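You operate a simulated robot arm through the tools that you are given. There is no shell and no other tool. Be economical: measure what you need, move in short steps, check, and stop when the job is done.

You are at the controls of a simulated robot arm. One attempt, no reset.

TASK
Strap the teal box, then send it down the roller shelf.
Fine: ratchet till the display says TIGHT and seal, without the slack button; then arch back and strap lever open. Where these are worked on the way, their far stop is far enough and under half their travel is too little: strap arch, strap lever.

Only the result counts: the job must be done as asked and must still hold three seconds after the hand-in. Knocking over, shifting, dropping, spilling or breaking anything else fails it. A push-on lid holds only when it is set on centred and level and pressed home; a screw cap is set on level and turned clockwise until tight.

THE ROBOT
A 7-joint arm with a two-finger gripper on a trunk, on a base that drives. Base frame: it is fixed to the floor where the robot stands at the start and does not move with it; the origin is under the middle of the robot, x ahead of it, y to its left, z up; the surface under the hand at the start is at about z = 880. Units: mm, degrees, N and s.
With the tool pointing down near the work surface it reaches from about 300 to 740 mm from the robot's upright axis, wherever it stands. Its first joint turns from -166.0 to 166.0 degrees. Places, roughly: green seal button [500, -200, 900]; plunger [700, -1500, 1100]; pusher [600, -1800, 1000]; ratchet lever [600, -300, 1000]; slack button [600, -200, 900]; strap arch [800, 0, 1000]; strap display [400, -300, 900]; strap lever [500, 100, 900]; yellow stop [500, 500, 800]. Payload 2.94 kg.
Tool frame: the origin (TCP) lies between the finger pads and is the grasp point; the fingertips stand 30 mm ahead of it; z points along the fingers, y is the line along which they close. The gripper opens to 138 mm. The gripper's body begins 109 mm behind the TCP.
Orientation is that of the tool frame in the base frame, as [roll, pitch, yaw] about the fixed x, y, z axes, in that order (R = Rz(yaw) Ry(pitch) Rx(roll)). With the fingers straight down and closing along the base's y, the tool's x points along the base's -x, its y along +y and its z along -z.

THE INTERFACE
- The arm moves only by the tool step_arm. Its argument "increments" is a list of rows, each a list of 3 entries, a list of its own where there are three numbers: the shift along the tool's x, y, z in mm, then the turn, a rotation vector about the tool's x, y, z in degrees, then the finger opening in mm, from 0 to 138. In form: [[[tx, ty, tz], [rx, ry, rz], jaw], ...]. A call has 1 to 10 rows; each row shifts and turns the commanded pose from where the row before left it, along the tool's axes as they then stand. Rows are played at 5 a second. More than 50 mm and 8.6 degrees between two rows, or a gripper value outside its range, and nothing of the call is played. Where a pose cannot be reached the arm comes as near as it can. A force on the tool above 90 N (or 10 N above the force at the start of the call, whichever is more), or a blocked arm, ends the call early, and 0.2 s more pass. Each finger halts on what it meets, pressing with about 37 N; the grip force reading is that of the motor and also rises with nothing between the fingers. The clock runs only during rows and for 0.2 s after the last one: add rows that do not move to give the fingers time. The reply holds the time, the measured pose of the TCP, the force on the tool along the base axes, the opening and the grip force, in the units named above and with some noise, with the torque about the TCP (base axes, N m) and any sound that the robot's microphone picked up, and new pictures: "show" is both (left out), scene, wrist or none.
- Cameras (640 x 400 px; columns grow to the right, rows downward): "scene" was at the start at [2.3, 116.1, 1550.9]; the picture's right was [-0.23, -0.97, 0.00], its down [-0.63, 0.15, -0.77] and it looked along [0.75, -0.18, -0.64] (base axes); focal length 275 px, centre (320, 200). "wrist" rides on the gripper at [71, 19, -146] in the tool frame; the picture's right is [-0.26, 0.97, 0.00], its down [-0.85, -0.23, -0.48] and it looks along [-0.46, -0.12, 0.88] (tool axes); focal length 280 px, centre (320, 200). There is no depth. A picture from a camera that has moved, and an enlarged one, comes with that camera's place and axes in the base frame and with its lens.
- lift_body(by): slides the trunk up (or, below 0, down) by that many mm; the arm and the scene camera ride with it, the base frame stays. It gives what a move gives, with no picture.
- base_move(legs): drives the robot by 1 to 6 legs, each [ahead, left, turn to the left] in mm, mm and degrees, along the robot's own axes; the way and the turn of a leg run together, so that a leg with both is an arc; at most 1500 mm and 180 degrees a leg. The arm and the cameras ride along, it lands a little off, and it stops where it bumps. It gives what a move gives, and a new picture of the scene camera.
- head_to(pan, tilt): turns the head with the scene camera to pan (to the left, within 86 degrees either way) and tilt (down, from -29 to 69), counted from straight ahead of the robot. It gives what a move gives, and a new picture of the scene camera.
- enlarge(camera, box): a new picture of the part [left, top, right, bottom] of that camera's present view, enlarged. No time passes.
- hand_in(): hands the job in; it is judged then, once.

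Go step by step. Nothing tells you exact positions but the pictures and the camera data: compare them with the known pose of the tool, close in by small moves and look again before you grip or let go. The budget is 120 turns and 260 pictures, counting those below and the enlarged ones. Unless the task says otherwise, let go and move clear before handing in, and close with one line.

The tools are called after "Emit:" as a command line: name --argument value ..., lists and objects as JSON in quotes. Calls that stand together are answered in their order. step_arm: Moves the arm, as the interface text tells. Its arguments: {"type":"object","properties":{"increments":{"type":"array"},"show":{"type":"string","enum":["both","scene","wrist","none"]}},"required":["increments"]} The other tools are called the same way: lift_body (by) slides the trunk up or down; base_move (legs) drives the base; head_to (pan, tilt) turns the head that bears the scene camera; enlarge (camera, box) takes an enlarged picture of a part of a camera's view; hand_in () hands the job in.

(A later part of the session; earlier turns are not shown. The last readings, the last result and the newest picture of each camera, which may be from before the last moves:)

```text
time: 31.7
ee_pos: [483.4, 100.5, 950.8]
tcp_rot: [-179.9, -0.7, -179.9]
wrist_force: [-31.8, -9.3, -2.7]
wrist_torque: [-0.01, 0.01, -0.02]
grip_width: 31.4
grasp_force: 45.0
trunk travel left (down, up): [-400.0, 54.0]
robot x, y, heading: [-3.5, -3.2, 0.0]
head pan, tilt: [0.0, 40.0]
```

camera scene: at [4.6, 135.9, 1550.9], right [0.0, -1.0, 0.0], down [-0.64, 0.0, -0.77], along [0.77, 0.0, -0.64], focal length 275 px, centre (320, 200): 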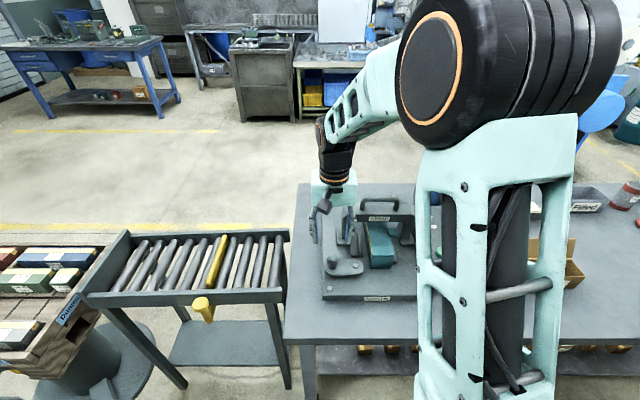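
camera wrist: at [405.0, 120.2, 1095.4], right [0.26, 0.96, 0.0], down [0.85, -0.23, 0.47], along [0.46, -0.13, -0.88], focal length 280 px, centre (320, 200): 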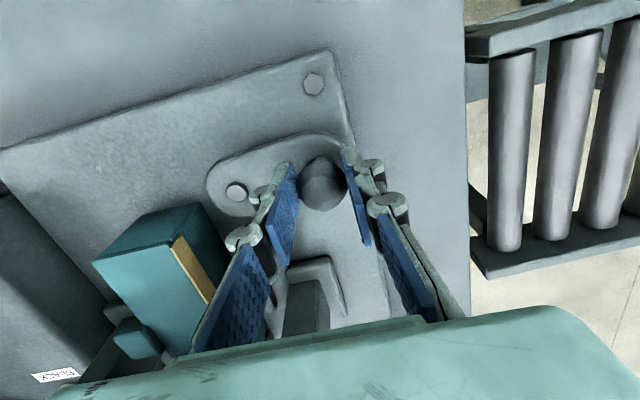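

+x is blocked (32 N), so the lever swings toward the robot. I try -x.

Emit:
step_arm --increments '[[[10, 0, 0], [0, 0, 0], 20], [[10, 0, 0], [0, 0, 0], 20], [[10, -2, 0], [0, 0, 0], 20], [[10, -4, 0], [0, 0, 0], 20], [[0, 0, 0], [0, 0, 0], 20]]' --show "wrist"

```text
time: 32.9
ee_pos: [454.0, 96.0, 952.6]
tcp_rot: [179.9, 0.2, -180.0]
wrist_force: [10.8, -1.1, -2.5]
wrist_torque: [0.02, -0.7, 0.61]
grip_width: 31.5
grasp_force: 45.2
trunk travel left (down, up): [-400.0, 54.0]
robot x, y, heading: [-0.3, -0.2, -0.1]
head pan, tilt: [0.0, 40.0]
camera wrist: at [382.6, 115.2, 1096.3], right [0.26, 0.97, 0.0], down [0.85, -0.23, 0.48], along [0.46, -0.12, -0.88], focal length 280 px, centre (320, 200)
```

wrist: 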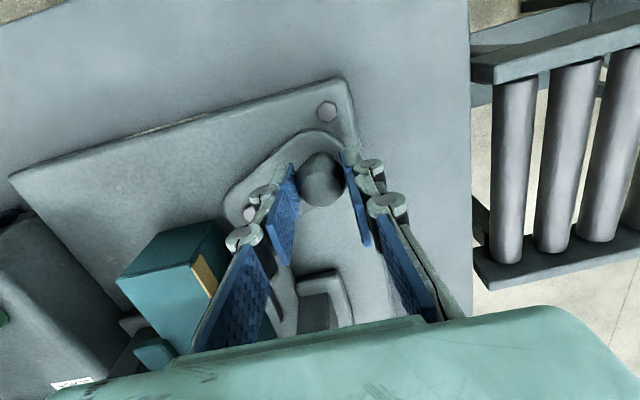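

It turns. I continue along the arc about (481,37), radius 65.

Emit:
step_arm --increments '[[[8, -4, 0], [0, 0, 0], 20], [[8, -5, 0], [0, 0, 0], 20], [[6, -6, 0], [0, 0, 0], 20], [[5, -7, 0], [0, 0, 0], 20], [[4, -7, 0], [0, 0, 0], 20], [[4, -8, 0], [0, 0, 0], 20], [[0, 0, 0], [0, 0, 0], 20]]' --show "wrist"

```text
time: 34.5
ee_pos: [415.7, 67.5, 951.7]
tcp_rot: [-180.0, 0.0, -179.7]
wrist_force: [-5.2, 43.5, -6.6]
wrist_torque: [-0.25, 0.37, 0.29]
grip_width: 31.2
grasp_force: 44.8
trunk travel left (down, up): [-400.0, 54.0]
robot x, y, heading: [0.8, -1.6, 0.1]
head pan, tilt: [0.0, 40.0]
camera wrist: at [345.3, 85.8, 1095.4], right [0.26, 0.97, 0.0], down [0.85, -0.23, 0.47], along [0.46, -0.12, -0.88], focal length 280 px, centre (320, 200)
```

wrist: 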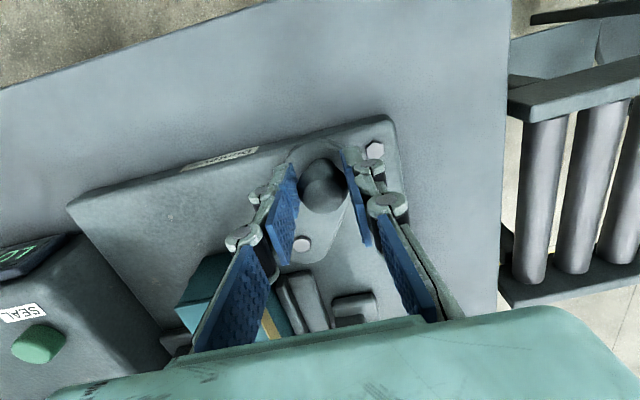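

Strong resistance at about 60° and the display has changed. I release, lift and read the display.

Emit:
step_arm --increments '[[[0, 3, 0], [0, 0, 0], 50], [[0, 0, 0], [0, 0, 0], 60], [[0, 0, 0], [0, 0, 0], 60], [[0, 0, -40], [0, 0, 0], 60], [[0, 0, -40], [0, 0, 0], 60], [[0, 0, -40], [0, 0, 0], 60], [[0, 0, -40], [0, 0, 0], 60], [[0, 0, 0], [0, 0, 0], 60]]'

Emit:
enlarge --camera "wrist" --box '[40, 60, 400, 320]'

```text
time: 36.3
ee_pos: [416.2, 62.0, 1111.0]
tcp_rot: [180.0, 0.1, 179.9]
wrist_force: [0.4, 0.3, 0.5]
wrist_torque: [0.0, 0.01, -0.03]
grip_width: 60.4
grasp_force: 0.0
trunk travel left (down, up): [-400.0, 54.0]
robot x, y, heading: [-0.7, 0.4, 0.0]
head pan, tilt: [0.0, 40.0]
camera scene: at [4.7, 135.9, 1550.9], right [0.0, -1.0, 0.0], down [-0.64, 0.0, -0.77], along [0.77, 0.0, -0.64], focal length 275 px, centre (320, 200)
camera wrist: at [345.4, 80.1, 1256.0], right [0.26, 0.97, 0.0], down [0.85, -0.23, 0.48], along [0.46, -0.12, -0.88], focal length 280 px, centre (320, 200)
```

scene: 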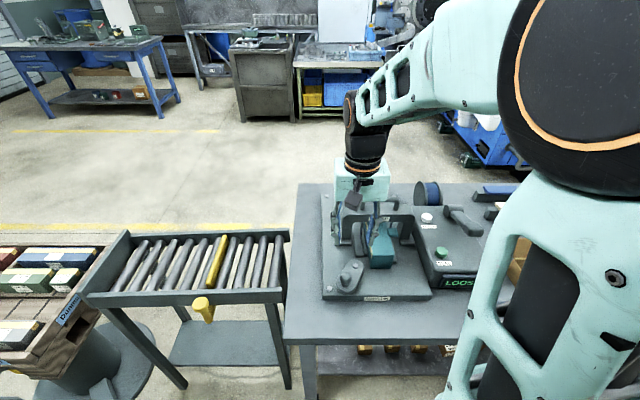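
wrist: 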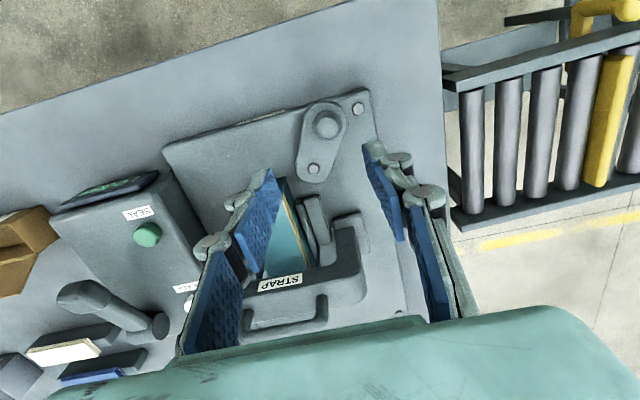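

```text
1.54 times, centred on (220, 190) of wrist
camera zoom: at [345.4, 80.1, 1256.0], right [0.26, 0.97, 0.0], down [0.85, -0.23, 0.48], along [0.46, -0.12, -0.88], focal length 431 px, centre (474, 215)
```

zoom: 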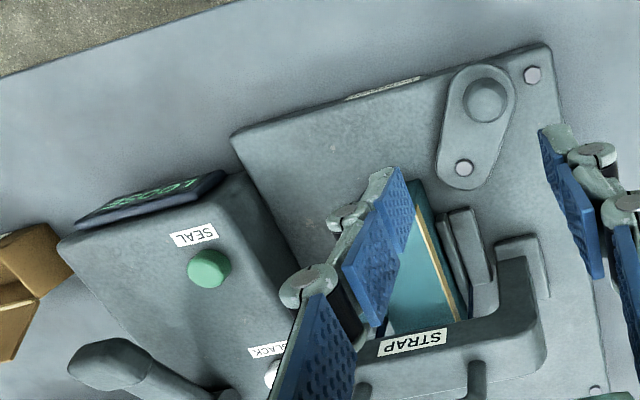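

Display reads LOOSE and the strap is on the box. Next the ratchet: go above its grip near (532,-288) with open fingers.

Emit:
step_arm --increments '[[[-13, -39, 0], [0, 0, 0], 90], [[-13, -39, 0], [0, 0, 0], 90], [[-13, -39, 0], [0, 0, 0], 90], [[-13, -39, 0], [0, 0, 0], 90], [[-13, -39, 0], [0, 0, 0], 90], [[-13, -39, 0], [0, 0, 0], 90], [[-13, -39, 0], [0, 0, 0], 90], [[-13, -39, 0], [0, 0, 0], 90], [[-12, -38, 0], [0, 0, 0], 90], [[0, 0, 0], [0, 0, 0], 90]]'

```text
time: 38.5
ee_pos: [532.9, -289.8, 1110.1]
tcp_rot: [-180.0, -0.1, 179.9]
wrist_force: [1.1, 0.5, 0.2]
wrist_torque: [0.02, 0.02, 0.02]
grip_width: 89.9
grasp_force: 0.0
trunk travel left (down, up): [-400.0, 54.0]
robot x, y, heading: [-2.1, 1.7, -0.3]
head pan, tilt: [0.0, 40.0]
camera scene: at [4.5, 136.1, 1550.9], right [0.0, -1.0, 0.0], down [-0.64, 0.0, -0.77], along [0.77, 0.0, -0.64], focal length 275 px, centre (320, 200)
camera wrist: at [462.9, -270.0, 1256.1], right [0.26, 0.97, 0.0], down [0.85, -0.23, 0.48], along [0.46, -0.12, -0.88], focal length 280 px, centre (320, 200)
```

scene: 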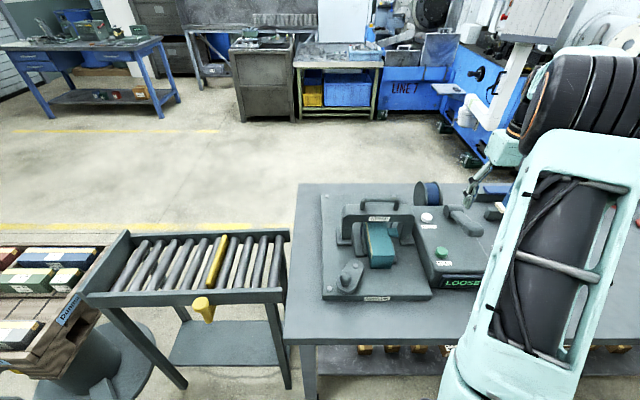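
wrist: 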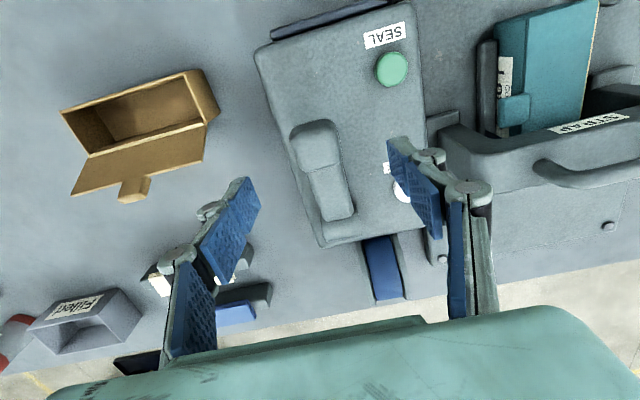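

I refine the grip and pivot positions with an enlargement.

Emit:
enlarge --camera "scene" --box '[410, 170, 510, 300]'

Emit:
enlarge --camera "wrist" --box '[240, 80, 440, 260]'

```text
3.08 times, centred on (460, 235) of scene
camera zoom: at [4.5, 136.1, 1550.9], right [0.0, -1.0, 0.0], down [-0.64, 0.0, -0.77], along [0.77, 0.0, -0.64], focal length 845 px, centre (-111, 92)
```

zoom: 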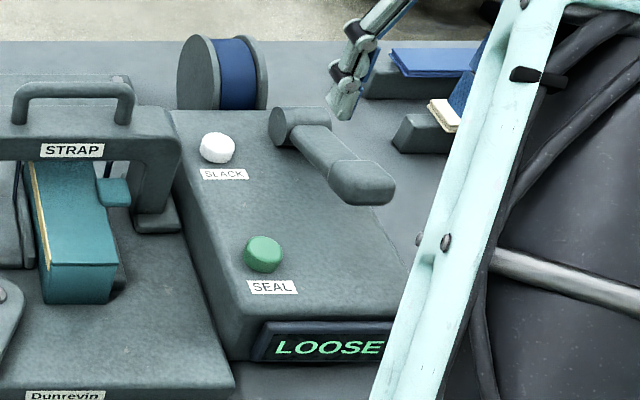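

```text
2.22 times, centred on (340, 170) of wrist
camera zoom: at [462.9, -270.0, 1256.1], right [0.26, 0.97, 0.0], down [0.85, -0.23, 0.48], along [0.46, -0.12, -0.88], focal length 623 px, centre (276, 267)
```

zoom: 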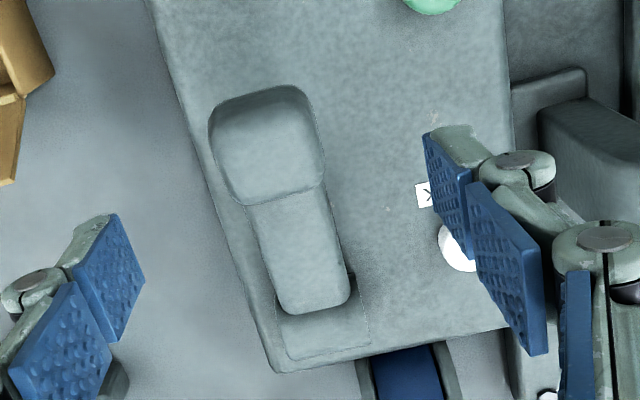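

Grip block is at about (540,-292,997), pivot about (638,-290,968). I descend and pinch it along y.

Emit:
step_arm --increments '[[[-7, -2, 37], [0, 0, 0], 90], [[0, 0, 37], [0, 0, 0], 90], [[0, 0, 36], [0, 0, 0], 90], [[0, 0, 0], [0, 0, 0], 70], [[0, 0, 0], [0, 0, 0], 50], [[0, 0, 0], [0, 0, 0], 35], [[0, 0, 0], [0, 0, 0], 30], [[0, 0, 0], [0, 0, 0], 30]]' --show "wrist"

```text
time: 40.3
ee_pos: [540.2, -294.9, 1002.0]
tcp_rot: [-179.8, 0.1, 179.9]
wrist_force: [2.0, -18.6, 1.0]
wrist_torque: [-1.05, -0.25, -0.41]
grip_width: 45.1
grasp_force: 44.7
trunk travel left (down, up): [-400.0, 54.0]
robot x, y, heading: [2.8, -1.5, 0.0]
head pan, tilt: [0.0, 40.0]
camera wrist: at [469.5, -275.3, 1146.2], right [0.26, 0.96, 0.0], down [0.85, -0.23, 0.48], along [0.46, -0.13, -0.88], focal length 280 px, centre (320, 200)
```

wrist: 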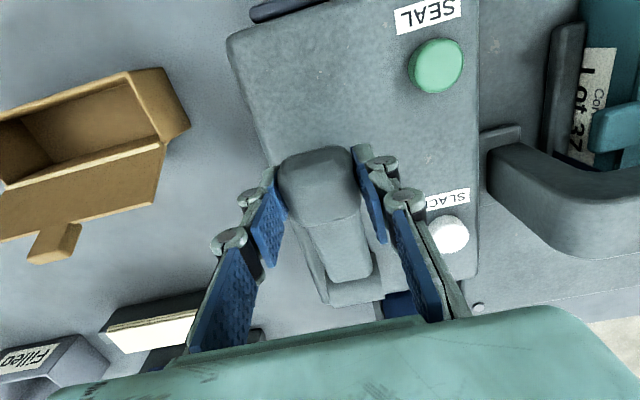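

Gripped at 45 mm. I raise it along its arc.

Emit:
step_arm --increments '[[[-4, -3, -11], [0, 0, 0], 30], [[-6, 0, -11], [0, 0, 0], 30], [[-8, 0, -11], [0, 0, 0], 30], [[-8, 0, -10], [0, 0, 0], 30], [[0, 0, 0], [0, 0, 0], 30]]'

```text
time: 41.5
ee_pos: [569.7, -291.8, 1045.9]
tcp_rot: [179.9, 0.0, -179.9]
wrist_force: [-0.5, -0.3, -0.1]
wrist_torque: [-0.03, -0.01, 0.01]
grip_width: 30.0
grasp_force: 0.0
trunk travel left (down, up): [-400.0, 54.0]
robot x, y, heading: [-0.4, -2.4, 0.1]
head pan, tilt: [0.0, 40.0]
camera scene: at [4.6, 136.3, 1551.0], right [0.0, -1.0, 0.0], down [-0.64, 0.0, -0.77], along [0.77, 0.0, -0.64], focal length 275 px, centre (320, 200)
camera wrist: at [496.3, -273.0, 1190.0], right [0.26, 0.97, 0.0], down [0.85, -0.23, 0.48], along [0.46, -0.12, -0.88], focal length 280 px, centre (320, 200)
```

scene: 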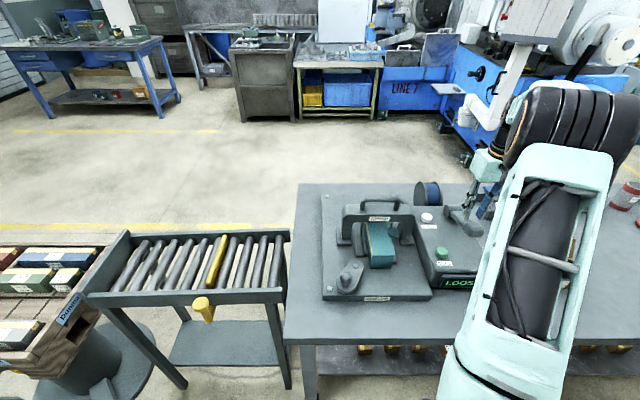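
wrist: 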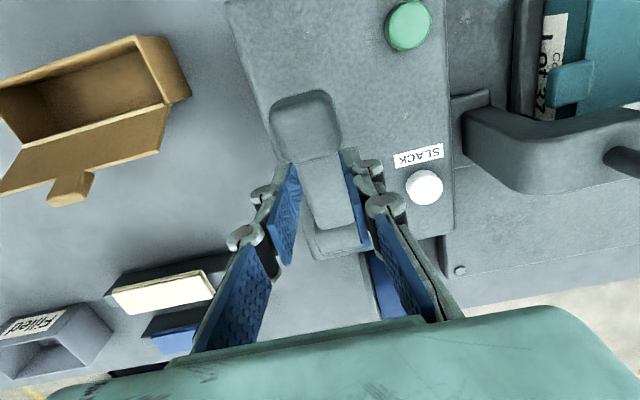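

It slipped: upward is its stop, so the stroke is likely downward. I close the fingers above the block and press down.

Emit:
step_arm --increments '[[[10, 0, -15], [0, 0, 0], 20], [[17, 0, -10], [0, 0, 0], 0], [[0, 0, 0], [0, 0, 0], 0], [[0, 0, 15], [0, 0, 0], 0], [[0, 0, 10], [0, 0, 0], 0], [[0, 0, 10], [0, 0, 0], 0], [[0, 0, 0], [0, 0, 0], 0]]' --show "wrist"

Emit:
step_arm --increments '[[[0, 0, 8], [0, 0, 0], 0], [[0, 0, 8], [0, 0, 0], 0], [[0, 0, 0], [0, 0, 0], 0]]' --show "none"

```text
time: 43.1
ee_pos: [538.6, -292.2, 1034.7]
tcp_rot: [-179.9, -0.1, -180.0]
wrist_force: [-0.2, -1.2, 1.3]
wrist_torque: [-0.02, 0.02, 0.03]
grip_width: 6.0
grasp_force: 28.1
trunk travel left (down, up): [-400.0, 54.0]
robot x, y, heading: [-1.7, 2.0, -0.0]
head pan, tilt: [0.0, 40.0]
camera wrist: at [467.9, -273.9, 1178.9], right [0.26, 0.96, 0.0], down [0.85, -0.23, 0.48], along [0.46, -0.12, -0.88], focal length 280 px, centre (320, 200)
```

wrist: 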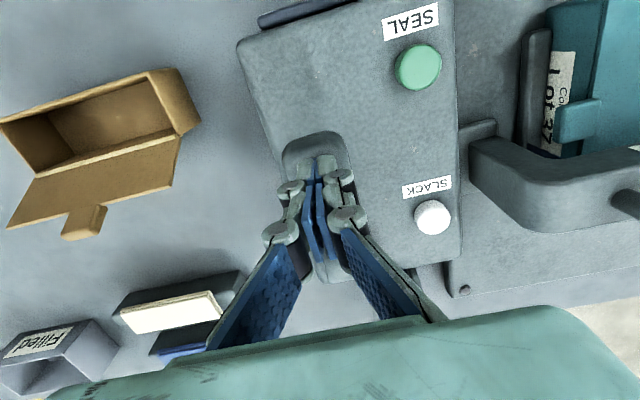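

```text
time: 43.9
ee_pos: [539.7, -293.1, 1018.5]
tcp_rot: [-179.9, 0.0, -180.0]
wrist_force: [-1.1, -0.2, 2.7]
wrist_torque: [0.0, 0.05, -0.04]
grip_width: 6.1
grasp_force: 28.3
trunk travel left (down, up): [-400.0, 54.0]
robot x, y, heading: [-2.1, -2.8, 0.1]
head pan, tilt: [0.0, 40.0]
```

Light force and the lever seems to give. I press on.

Emit:
step_arm --increments '[[[0, 0, 8], [0, 0, 0], 0], [[0, 0, 8], [0, 0, 0], 0], [[0, 0, 8], [0, 0, 0], 0], [[0, 0, 0], [0, 0, 0], 0]]'

Emit:
enlarge --camera "scene" --box '[410, 170, 510, 300]'

```text
time: 44.9
ee_pos: [538.6, -294.9, 999.0]
tcp_rot: [-179.7, 0.5, -180.0]
wrist_force: [-2.3, -0.5, 30.3]
wrist_torque: [0.0, 0.18, 0.06]
grip_width: 6.0
grasp_force: 28.6
trunk travel left (down, up): [-400.0, 54.0]
robot x, y, heading: [-3.5, 0.9, 0.0]
head pan, tilt: [0.0, 40.0]
camera scene: at [0.9, 137.6, 1551.1], right [0.0, -1.0, 0.0], down [-0.64, 0.0, -0.77], along [0.77, 0.0, -0.64], focal length 275 px, centre (320, 200)
camera wrist: at [466.6, -273.6, 1143.5], right [0.26, 0.96, 0.0], down [0.84, -0.23, 0.48], along [0.47, -0.13, -0.88], focal length 280 px, centre (320, 200)
```

scene: 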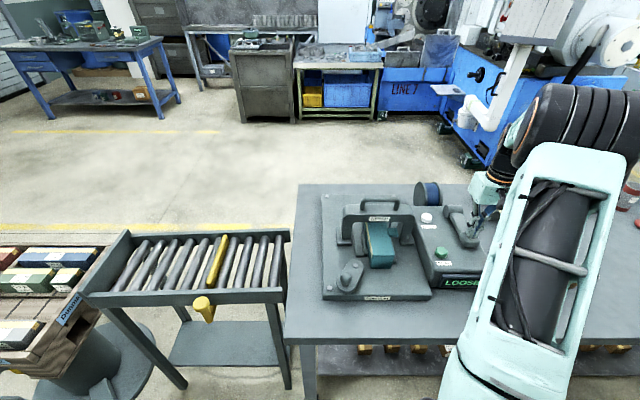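
wrist: 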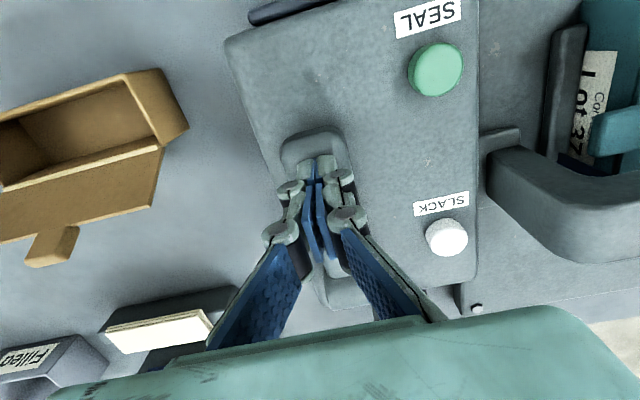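

```text
3.08 times, centred on (460, 235) of scene
camera zoom: at [0.9, 137.6, 1551.1], right [0.0, -1.0, 0.0], down [-0.64, 0.0, -0.77], along [0.77, 0.0, -0.64], focal length 845 px, centre (-111, 92)
```

zoom: 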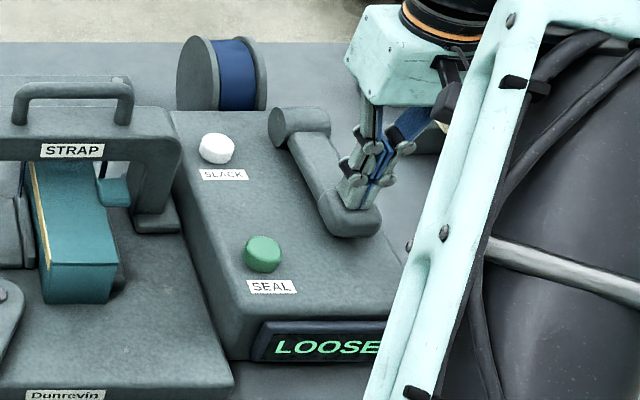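

The lever is down at its bottom; display still LOOSE. I lift and see whether it springs back.

Emit:
step_arm --increments '[[[0, 0, -20], [0, 0, 0], 0], [[0, 0, -30], [0, 0, 0], 0], [[0, 0, -30], [0, 0, 0], 0], [[0, 0, 0], [0, 0, 0], 0]]' --show "wrist"

Emit:
enlarge --camera "scene" --box '[410, 170, 510, 300]'

```text
time: 45.9
ee_pos: [539.7, -293.0, 1073.4]
tcp_rot: [-180.0, -0.1, -180.0]
wrist_force: [0.1, -0.4, 1.0]
wrist_torque: [-0.01, -0.01, -0.02]
grip_width: 0.0
grasp_force: 28.7
trunk travel left (down, up): [-400.0, 54.0]
robot x, y, heading: [0.9, 0.4, -0.1]
head pan, tilt: [0.0, 40.0]
camera wrist: at [468.3, -273.8, 1218.9], right [0.26, 0.97, 0.0], down [0.85, -0.23, 0.47], along [0.46, -0.12, -0.88], focal length 280 px, centre (320, 200)
```

wrist: 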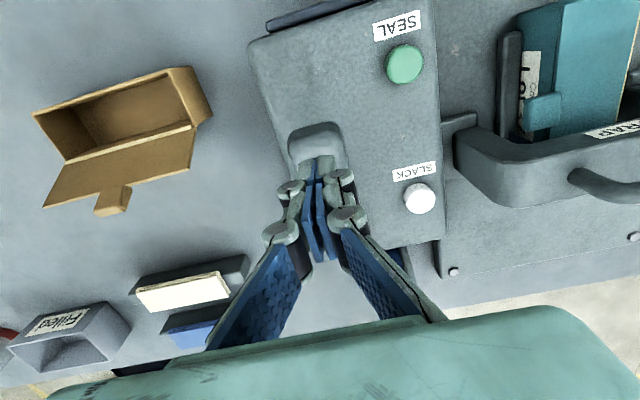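

```text
3.08 times, centred on (460, 235) of scene
camera zoom: at [4.7, 135.8, 1550.8], right [0.0, -1.0, 0.0], down [-0.64, 0.0, -0.77], along [0.77, 0.0, -0.64], focal length 845 px, centre (-111, 92)
```

zoom: 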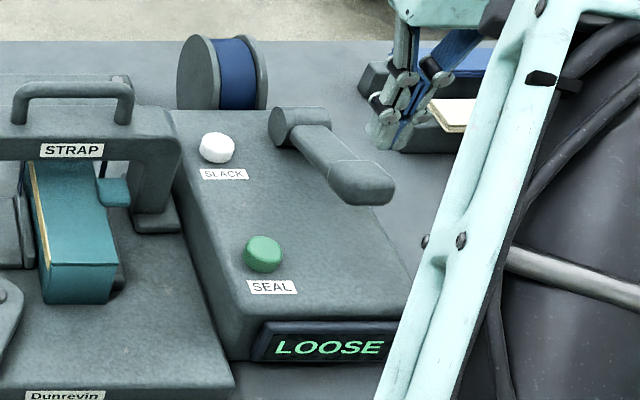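

It springs back, so each press is one stroke. I stroke again and check the display each time.

Emit:
step_arm --increments '[[[0, 0, 30], [0, 0, 0], 0], [[0, 0, 20], [0, 0, 0], 0], [[0, 0, 15], [0, 0, 0], 0], [[0, 0, 11], [0, 0, 0], 0], [[0, 0, 0], [0, 0, 0], 0], [[0, 0, -16], [0, 0, 0], 0], [[0, 0, -30], [0, 0, 0], 0], [[0, 0, 0], [0, 0, 0], 0]]' --show "none"

Emit:
enlarge --camera "scene" --box '[410, 170, 510, 300]'

```text
time: 47.7
ee_pos: [539.3, -293.4, 1043.0]
tcp_rot: [-180.0, 0.0, -179.9]
wrist_force: [0.1, 0.0, 0.4]
wrist_torque: [-0.01, 0.0, 0.02]
grip_width: 0.0
grasp_force: 27.9
trunk travel left (down, up): [-400.0, 54.0]
robot x, y, heading: [0.3, -0.7, 0.1]
head pan, tilt: [0.0, 40.0]
```

```text
3.08 times, centred on (460, 235) of scene
camera zoom: at [4.6, 135.9, 1550.8], right [0.0, -1.0, 0.0], down [-0.64, 0.0, -0.77], along [0.77, 0.0, -0.64], focal length 845 px, centre (-111, 92)
```

zoom: 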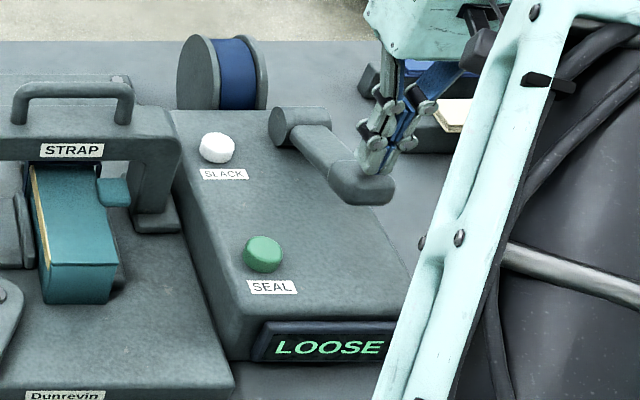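

Still LOOSE. Another stroke, slightly deeper, watching the bottom force.

Emit:
step_arm --increments '[[[0, 0, 20], [0, 0, 0], 0], [[0, 0, 15], [0, 0, 0], 0], [[0, 0, 10], [0, 0, 0], 0], [[0, 0, 4], [0, 0, 0], 0], [[0, 0, 0], [0, 0, 0], 0]]' --show "none"

Emit:
step_arm --increments '[[[0, 0, -19], [0, 0, 0], 0], [[0, 0, -30], [0, 0, 0], 0], [[0, 0, 0], [0, 0, 0], 0]]' --show "none"

Emit:
enlarge --camera "scene" --box '[330, 170, 510, 300]'

```text
time: 48.9
ee_pos: [538.3, -292.4, 998.7]
tcp_rot: [-179.8, 0.4, -180.0]
wrist_force: [-0.9, -0.1, 27.1]
wrist_torque: [0.0, 0.14, -0.09]
grip_width: 5.8
grasp_force: 27.9
trunk travel left (down, up): [-400.0, 54.0]
robot x, y, heading: [-0.9, -1.0, 0.0]
head pan, tilt: [0.0, 40.0]
```

```text
time: 49.7
ee_pos: [538.8, -293.0, 1044.3]
tcp_rot: [180.0, -0.1, -180.0]
wrist_force: [-0.1, -0.7, 0.6]
wrist_torque: [-0.02, -0.02, 0.01]
grip_width: 0.0
grasp_force: 27.9
trunk travel left (down, up): [-400.0, 54.0]
robot x, y, heading: [-0.9, -1.3, 0.1]
head pan, tilt: [0.0, 40.0]
```

```text
3.08 times, centred on (420, 235) of scene
camera zoom: at [4.5, 136.0, 1550.8], right [0.0, -1.0, 0.0], down [-0.64, 0.0, -0.77], along [0.77, 0.0, -0.64], focal length 845 px, centre (12, 92)
```

zoom: 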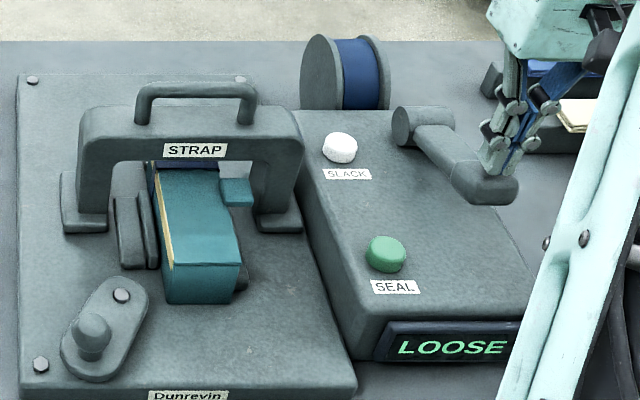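

Still LOOSE after three strokes. I check with a harder press whether I was reaching the stroke's end.

Emit:
step_arm --increments '[[[0, 0, 22], [0, 0, 0], 0], [[0, 0, 20], [0, 0, 0], 0], [[0, 0, 10], [0, 0, 0], 0], [[0, 0, 6], [0, 0, 0], 0], [[0, 0, 0], [0, 0, 0], 0]]' --show "none"

Emit:
enlarge --camera "scene" --box '[330, 170, 510, 300]'

Emit:
step_arm --increments '[[[0, 0, -28], [0, 0, 0], 0], [[0, 0, -30], [0, 0, 0], 0], [[0, 0, 0], [0, 0, 0], 0]]' --show "none"

Emit:
enlarge --camera "scene" --box '[330, 170, 510, 300]'

```text
time: 50.9
ee_pos: [538.6, -293.6, 999.4]
tcp_rot: [-179.4, 1.1, -180.0]
wrist_force: [-7.3, 2.8, 63.4]
wrist_torque: [0.09, 0.55, -0.06]
grip_width: 5.9
grasp_force: 28.0
trunk travel left (down, up): [-400.0, 54.0]
robot x, y, heading: [2.0, -0.8, -0.1]
head pan, tilt: [0.0, 40.0]
```

```text
3.08 times, centred on (420, 235) of scene
camera zoom: at [-3.5, 140.1, 1551.0], right [0.0, -1.0, 0.0], down [-0.64, 0.0, -0.77], along [0.77, 0.0, -0.64], focal length 845 px, centre (12, 92)
```

zoom: 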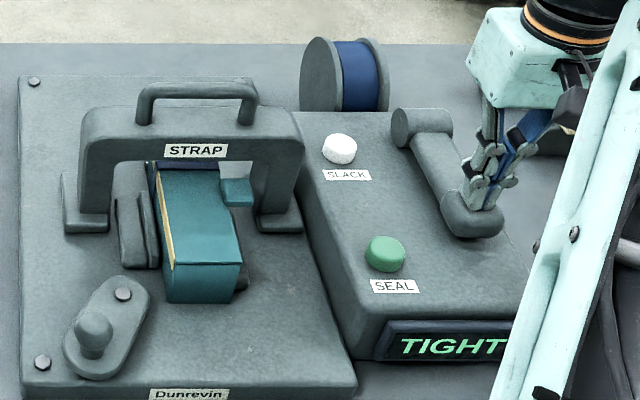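

```text
time: 51.7
ee_pos: [538.4, -294.3, 1044.5]
tcp_rot: [179.9, 0.0, -180.0]
wrist_force: [0.3, 0.4, 0.2]
wrist_torque: [0.0, 0.0, -0.01]
grip_width: 0.0
grasp_force: 27.5
trunk travel left (down, up): [-400.0, 54.0]
robot x, y, heading: [-0.0, -0.1, -0.1]
head pan, tilt: [0.0, 40.0]
```

```text
3.08 times, centred on (420, 235) of scene
camera zoom: at [4.3, 136.1, 1550.7], right [0.0, -1.0, 0.0], down [-0.64, 0.0, -0.77], along [0.77, 0.0, -0.64], focal length 845 px, centre (12, 92)
```

zoom: 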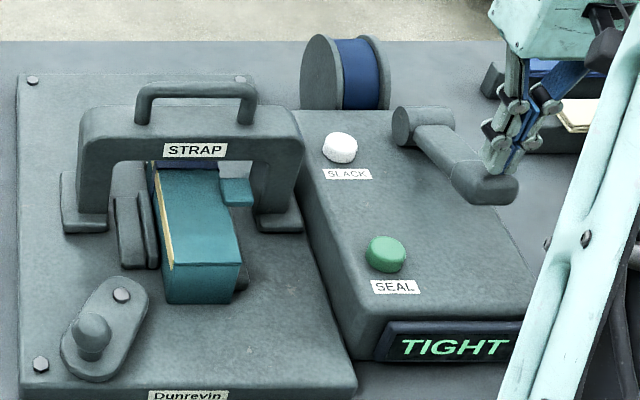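

TIGHT. Now move over the green seal button at (497,-200,950).

Emit:
step_arm --increments '[[[0, 0, -25], [0, 0, 0], 0], [[14, 31, 0], [0, 0, 0], 0], [[14, 31, 0], [0, 0, 0], 0], [[14, 31, 0], [0, 0, 0], 0], [[0, 0, 40], [0, 0, 0], 0], [[0, 0, 0], [0, 0, 0], 0]]'

Emit:
enlarge --camera "scene" --box '[330, 170, 510, 300]'

```text
time: 53.1
ee_pos: [496.5, -201.2, 1030.9]
tcp_rot: [-180.0, 0.0, -180.0]
wrist_force: [0.5, -0.5, 0.1]
wrist_torque: [0.01, 0.0, 0.02]
grip_width: 0.2
grasp_force: 28.4
trunk travel left (down, up): [-400.0, 54.0]
robot x, y, heading: [0.9, 0.4, -0.0]
head pan, tilt: [0.0, 40.0]
camera scene: at [4.6, 135.9, 1550.9], right [0.0, -1.0, 0.0], down [-0.64, 0.0, -0.77], along [0.77, 0.0, -0.64], focal length 275 px, centre (320, 200)
camera wrist: at [425.4, -182.1, 1174.3], right [0.26, 0.97, 0.0], down [0.85, -0.23, 0.48], along [0.46, -0.12, -0.88], focal length 280 px, centre (320, 200)
```

scene: 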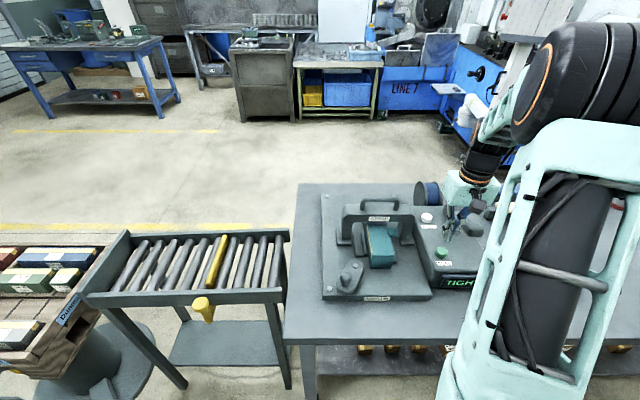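
wrist: 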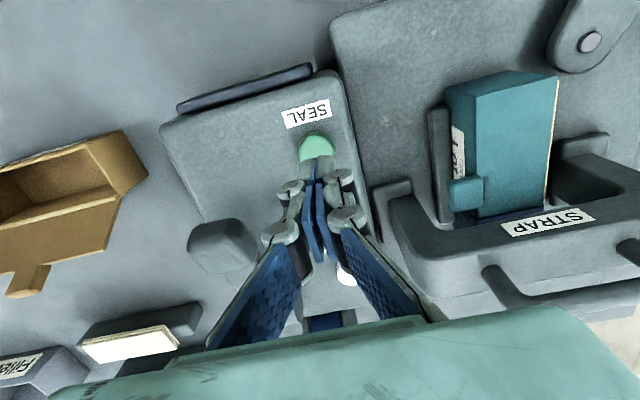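

```text
3.08 times, centred on (420, 235) of scene
camera zoom: at [4.6, 135.9, 1550.9], right [0.0, -1.0, 0.0], down [-0.64, 0.0, -0.77], along [0.77, 0.0, -0.64], focal length 845 px, centre (12, 92)
```

zoom: 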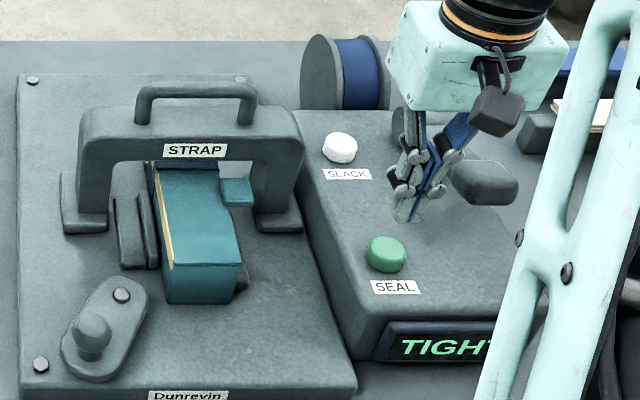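

Alignment is right; I press down on the seal button.

Emit:
step_arm --increments '[[[2, 0, 30], [0, 0, 0], 0], [[0, 0, 15], [0, 0, 0], 0], [[0, 0, 8], [0, 0, 0], 0], [[0, 0, 6], [0, 0, 0], 0], [[0, 0, 0], [0, 0, 0], 0]]' --show "none"

Emit:
enlarge --camera "scene" --box '[330, 170, 510, 300]'

```text
time: 54.3
ee_pos: [496.1, -200.3, 971.0]
tcp_rot: [180.0, 0.1, 180.0]
wrist_force: [0.4, -1.0, 4.1]
wrist_torque: [-0.01, -0.05, -0.02]
grip_width: 0.1
grasp_force: 28.6
trunk travel left (down, up): [-400.0, 54.0]
robot x, y, heading: [-2.8, -0.8, -0.2]
head pan, tilt: [0.0, 40.0]
heard: click
```

```text
3.08 times, centred on (420, 235) of scene
camera zoom: at [4.2, 136.0, 1550.9], right [0.0, -1.0, 0.0], down [-0.64, 0.0, -0.77], along [0.77, 0.0, -0.64], focal length 845 px, centre (12, 92)
```

zoom: 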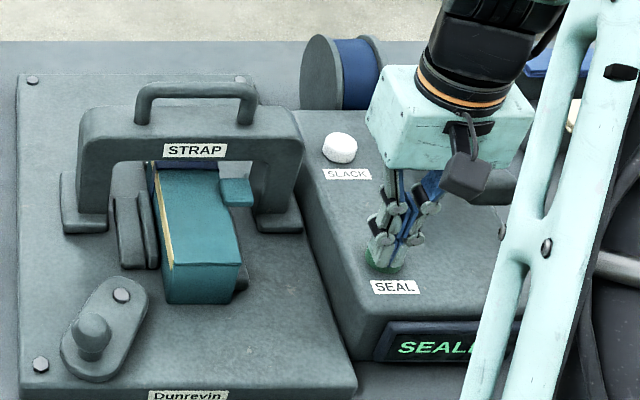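

SEALED. I lift off, move behind the arch on the robot side, and tilt 30° for the push back.

Emit:
step_arm --increments '[[[0, 0, -40], [0, 0, 0], 0], [[0, 0, -40], [0, 0, 0], 0], [[0, 0, -40], [0, 0, 0], 0], [[0, 41, 0], [0, -7.5, 0], 0], [[0, 41, 0], [0, -7.5, 0], 0], [[0, 41, 0], [0, -7.5, 0], 0], [[0, 40, 0], [0, -7.5, 0], 0], [[0, 0, 0], [0, 0, 0], 0]]'

Emit:
enlarge --camera "scene" --box '[330, 170, 510, 300]'

```text
time: 56.1
ee_pos: [495.0, -36.5, 1091.1]
tcp_rot: [-180.0, 30.1, 179.9]
wrist_force: [-0.1, 0.5, -0.4]
wrist_torque: [0.0, 0.0, -0.01]
grip_width: 0.0
grasp_force: 29.1
trunk travel left (down, up): [-400.0, 54.0]
robot x, y, heading: [3.5, -0.2, 0.0]
head pan, tilt: [0.0, 40.0]
camera scene: at [4.7, 135.8, 1550.9], right [0.0, -1.0, 0.0], down [-0.64, 0.0, -0.77], along [0.77, 0.0, -0.64], focal length 275 px, centre (320, 200)
camera wrist: at [361.0, -18.0, 1181.1], right [0.23, 0.96, 0.13], down [0.5, -0.23, 0.84], along [0.84, -0.12, -0.53], focal length 280 px, centre (320, 200)
```

scene: 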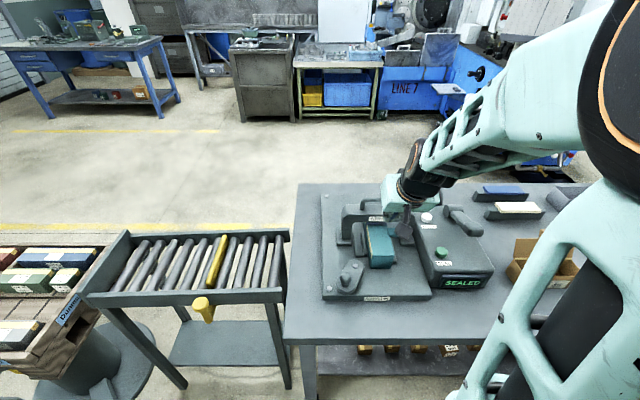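
wrist: 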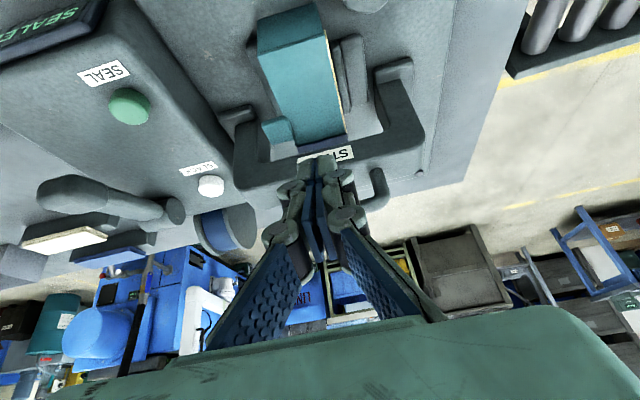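

```text
3.08 times, centred on (420, 235) of scene
camera zoom: at [4.7, 135.8, 1550.9], right [0.0, -1.0, 0.0], down [-0.64, 0.0, -0.77], along [0.77, 0.0, -0.64], focal length 845 px, centre (12, 92)
```

zoom: 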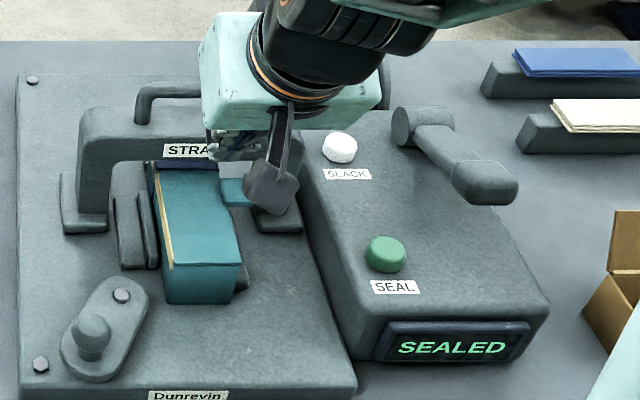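

SEALED confirmed. Lower to beam height in front of the arch, then push it away.

Emit:
step_arm --increments '[[[4, 0, 42], [0, 0, 0], 0], [[4, 0, 42], [0, 0, 0], 0], [[-17.3, 0, 10], [0, 0, 0], 0], [[-17.3, 0, 10], [0, 0, 0], 0], [[-17.3, 0, 10], [0, 0, 0], 0], [[-17.3, 0, 10], [0, 0, 0], 0], [[0, 0, 0], [0, 0, 0], 0]]'

Emit:
enlarge --camera "scene" --box '[310, 170, 490, 300]'

```text
time: 57.7
ee_pos: [610.0, -37.2, 1015.3]
tcp_rot: [180.0, 30.0, -179.9]
wrist_force: [-0.9, 0.0, 0.4]
wrist_torque: [0.0, -0.03, 0.03]
grip_width: 0.0
grasp_force: 28.1
trunk travel left (down, up): [-400.0, 54.0]
robot x, y, heading: [-1.2, -1.5, -0.2]
head pan, tilt: [0.0, 40.0]
camera scene: at [4.6, 135.9, 1550.9], right [0.0, -1.0, 0.0], down [-0.64, 0.0, -0.77], along [0.77, 0.0, -0.64], focal length 275 px, centre (320, 200)
camera wrist: at [475.7, -17.9, 1103.5], right [0.23, 0.97, 0.13], down [0.5, -0.23, 0.84], along [0.84, -0.12, -0.53], focal length 280 px, centre (320, 200)
```

scene: 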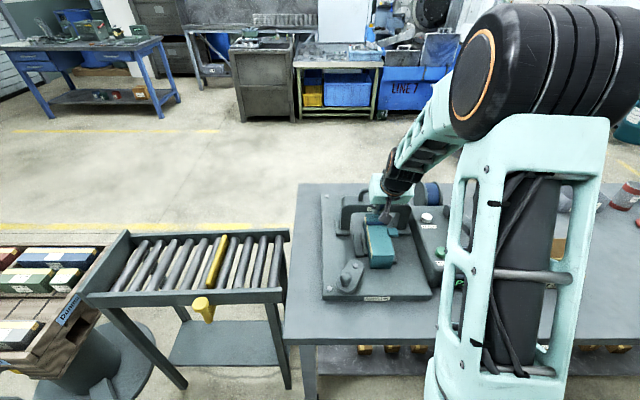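
wrist: 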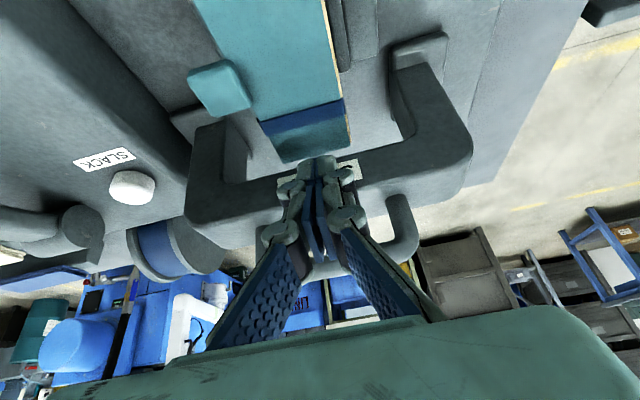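

```text
3.08 times, centred on (400, 235) of scene
camera zoom: at [4.6, 135.9, 1550.9], right [0.0, -1.0, 0.0], down [-0.64, 0.0, -0.77], along [0.77, 0.0, -0.64], focal length 845 px, centre (74, 92)
```

zoom: 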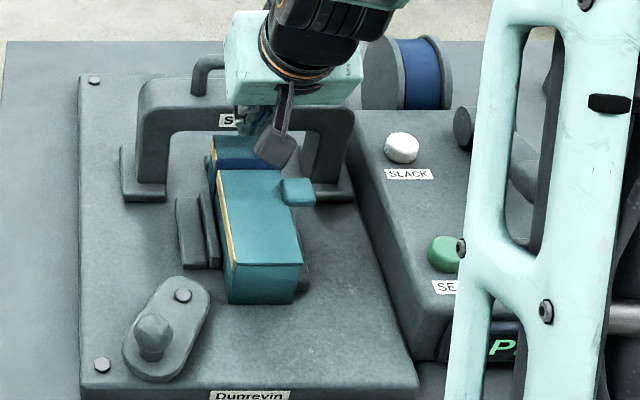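

The arch moves back and the blue strap stays on the box. I push on.

Emit:
step_arm --increments '[[[-17.3, 0, 10], [0, 0, 0], 0], [[-17.3, 0, 10], [0, 0, 0], 0], [[-17.3, 0, 10], [0, 0, 0], 0], [[-17.3, 0, 10], [0, 0, 0], 0], [[-17.3, 0, 10], [0, 0, 0], 0], [[0, 0, 0], [0, 0, 0], 0]]' --show "none"

Emit:
step_arm --increments '[[[-8.7, 0, 5], [0, 0, 0], 0], [[-8.7, 0, 5], [0, 0, 0], 0], [[0, 0, 0], [0, 0, 0], 0]]' --show "wrist"

Emit:
enlarge --camera "scene" --box '[310, 170, 490, 300]'

```text
time: 59.1
ee_pos: [710.0, -37.5, 1015.1]
tcp_rot: [-179.9, 30.0, -180.0]
wrist_force: [-0.1, 0.0, 0.1]
wrist_torque: [0.0, -0.02, 0.02]
grip_width: 0.2
grasp_force: 28.7
trunk travel left (down, up): [-400.0, 54.0]
robot x, y, heading: [-1.7, -0.6, 0.1]
head pan, tilt: [0.0, 40.0]
```

```text
time: 59.9
ee_pos: [727.4, -36.9, 1013.3]
tcp_rot: [180.0, 29.8, 180.0]
wrist_force: [-12.0, -0.2, 0.8]
wrist_torque: [0.08, 0.2, 0.01]
grip_width: 6.0
grasp_force: 28.6
trunk travel left (down, up): [-400.0, 54.0]
robot x, y, heading: [1.8, 0.4, -0.1]
head pan, tilt: [0.0, 40.0]
camera wrist: at [593.8, -18.0, 1103.2], right [0.23, 0.96, 0.13], down [0.5, -0.23, 0.83], along [0.84, -0.12, -0.54], focal length 280 px, centre (320, 200)
```

wrist: 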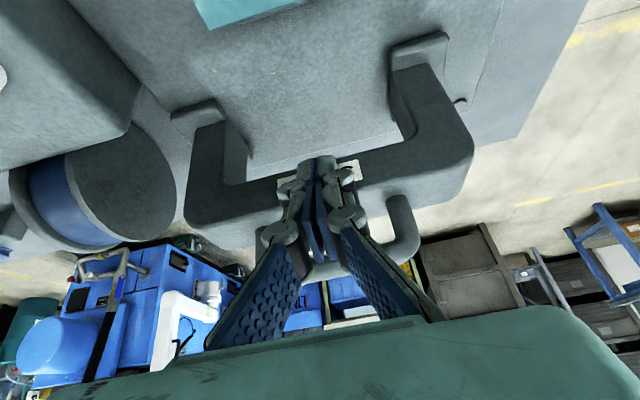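

```text
3.08 times, centred on (400, 235) of scene
camera zoom: at [2.5, 135.9, 1550.9], right [0.0, -1.0, 0.0], down [-0.64, 0.0, -0.77], along [0.77, 0.0, -0.64], focal length 845 px, centre (74, 92)
```

zoom: 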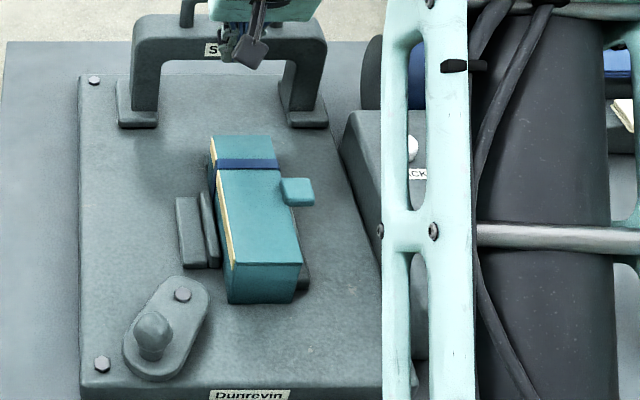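

Contact with the far stop begins (12 N). A last small push, then retreat and un-tilt toward the strap lever.

Emit:
step_arm --increments '[[[-7, 0, 4], [0, 0, 0], 0], [[0, 0, 0], [0, 0, 0], 0]]' --show "none"

Emit:
step_arm --increments '[[[26, 0, -15], [0, 0, 0], 0], [[35, 0, -20], [0, 0, 0], 0], [[20, 0, -35], [0, 0, 0], 0], [[20, 0, -35], [0, 7.5, 0], 0], [[20, 0, -35], [0, 7.5, 0], 0], [[40, 0, 0], [0, 7.5, 0], 20], [[45, 0, 0], [0, 7.5, 0], 40], [[0, 0, 0], [0, 0, 0], 60]]'

```text
time: 60.5
ee_pos: [728.4, -37.9, 1012.9]
tcp_rot: [179.8, 29.3, -179.9]
wrist_force: [-45.4, -0.1, 5.0]
wrist_torque: [-0.25, 0.67, -0.01]
grip_width: 6.0
grasp_force: 28.5
trunk travel left (down, up): [-400.0, 54.0]
robot x, y, heading: [-1.1, 2.5, 0.1]
head pan, tilt: [0.0, 40.0]
```

```text
time: 62.3
ee_pos: [481.3, -38.2, 1063.0]
tcp_rot: [-180.0, -0.1, -180.0]
wrist_force: [-0.8, 0.2, 0.4]
wrist_torque: [0.01, -0.02, 0.02]
grip_width: 60.1
grasp_force: 0.1
trunk travel left (down, up): [-400.0, 54.0]
robot x, y, heading: [-1.6, -1.6, 0.1]
head pan, tilt: [0.0, 40.0]
camera scene: at [4.6, 135.9, 1550.9], right [0.0, -1.0, 0.0], down [-0.64, 0.0, -0.77], along [0.77, 0.0, -0.64], focal length 275 px, centre (320, 200)
camera wrist: at [410.3, -18.4, 1207.4], right [0.26, 0.97, 0.0], down [0.85, -0.23, 0.47], along [0.46, -0.12, -0.88], focal length 280 px, centre (320, 200)
```

scene: 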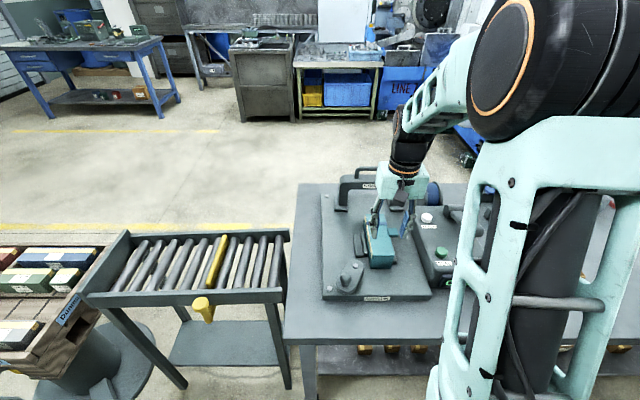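
wrist: 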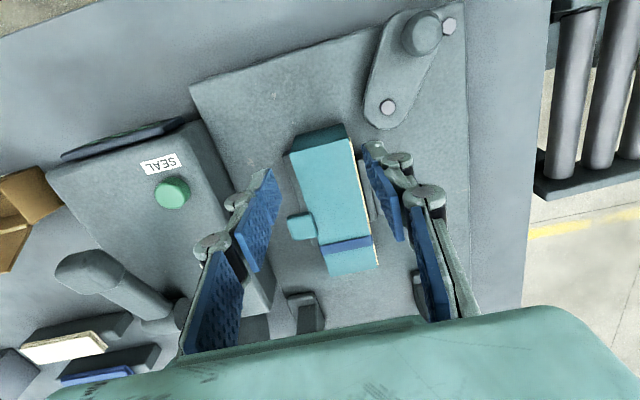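

The lever knob is at (419,66,943). I go there, pinch it and swing it back.

Emit:
step_arm --increments '[[[21, 35, 0], [0, 0, 0], 65], [[21, 35, 0], [0, 0, 0], 65], [[21, 34, 10], [0, 0, 0], 65], [[0, 0, 35], [0, 0, 0], 65], [[0, 0, 35], [0, 0, 0], 65], [[0, 0, 32], [0, 0, 0], 65], [[0, 0, 0], [0, 0, 0], 45], [[0, 0, 0], [0, 0, 0], 30], [[0, 0, 0], [0, 0, 0], 20], [[0, 0, 0], [0, 0, 0], 20]]' --show "wrist"

```text
time: 64.5
ee_pos: [419.8, 67.3, 951.2]
tcp_rot: [180.0, 0.0, -180.0]
wrist_force: [-3.0, 3.7, -4.0]
wrist_torque: [0.03, -0.26, 0.06]
grip_width: 31.6
grasp_force: 45.5
trunk travel left (down, up): [-400.0, 54.0]
robot x, y, heading: [0.9, -0.7, 0.2]
head pan, tilt: [0.0, 40.0]
camera wrist: at [348.7, 86.9, 1095.9], right [0.26, 0.97, 0.0], down [0.85, -0.23, 0.48], along [0.46, -0.12, -0.88], focal length 280 px, centre (320, 200)
```

wrist: 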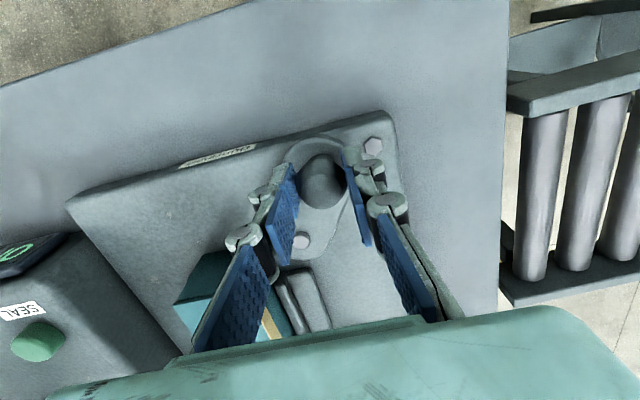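

Gripped; swing it back along the arc.

Emit:
step_arm --increments '[[[-6, 8, 0], [0, 0, 0], 20], [[-7, 6, 0], [0, 0, 0], 20], [[-7, 5, 0], [0, 0, 0], 20], [[-8, 5, 0], [0, 0, 0], 20], [[-8, 4, 0], [0, 0, 0], 20], [[-8, 3, 0], [0, 0, 0], 20], [[-8, 2, 0], [0, 0, 0], 20], [[-8, 0, 0], [0, 0, 0], 20], [[-6, 0, 0], [0, 0, 0], 20], [[0, 0, 0], [0, 0, 0], 20]]' --show "wrist"

```text
time: 66.7
ee_pos: [485.8, 101.2, 951.1]
tcp_rot: [-179.9, 0.1, -179.9]
wrist_force: [-7.4, 0.1, -4.0]
wrist_torque: [0.13, 0.63, -0.54]
grip_width: 31.5
grasp_force: 45.0
trunk travel left (down, up): [-400.0, 54.0]
robot x, y, heading: [1.3, -0.6, -0.2]
head pan, tilt: [0.0, 40.0]
camera wrist: at [414.7, 119.6, 1095.4], right [0.26, 0.97, 0.0], down [0.85, -0.23, 0.48], along [0.46, -0.12, -0.88], focal length 280 px, centre (320, 200)
```

wrist: 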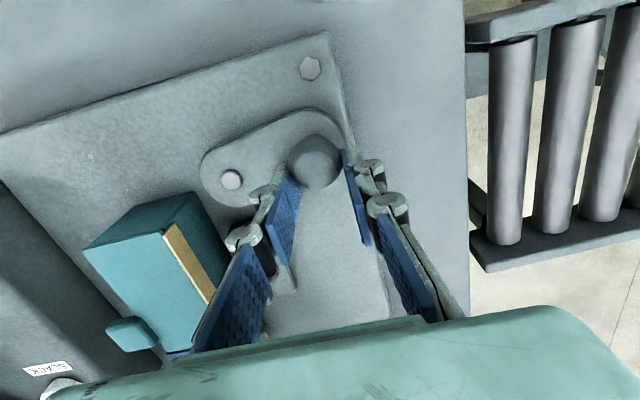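

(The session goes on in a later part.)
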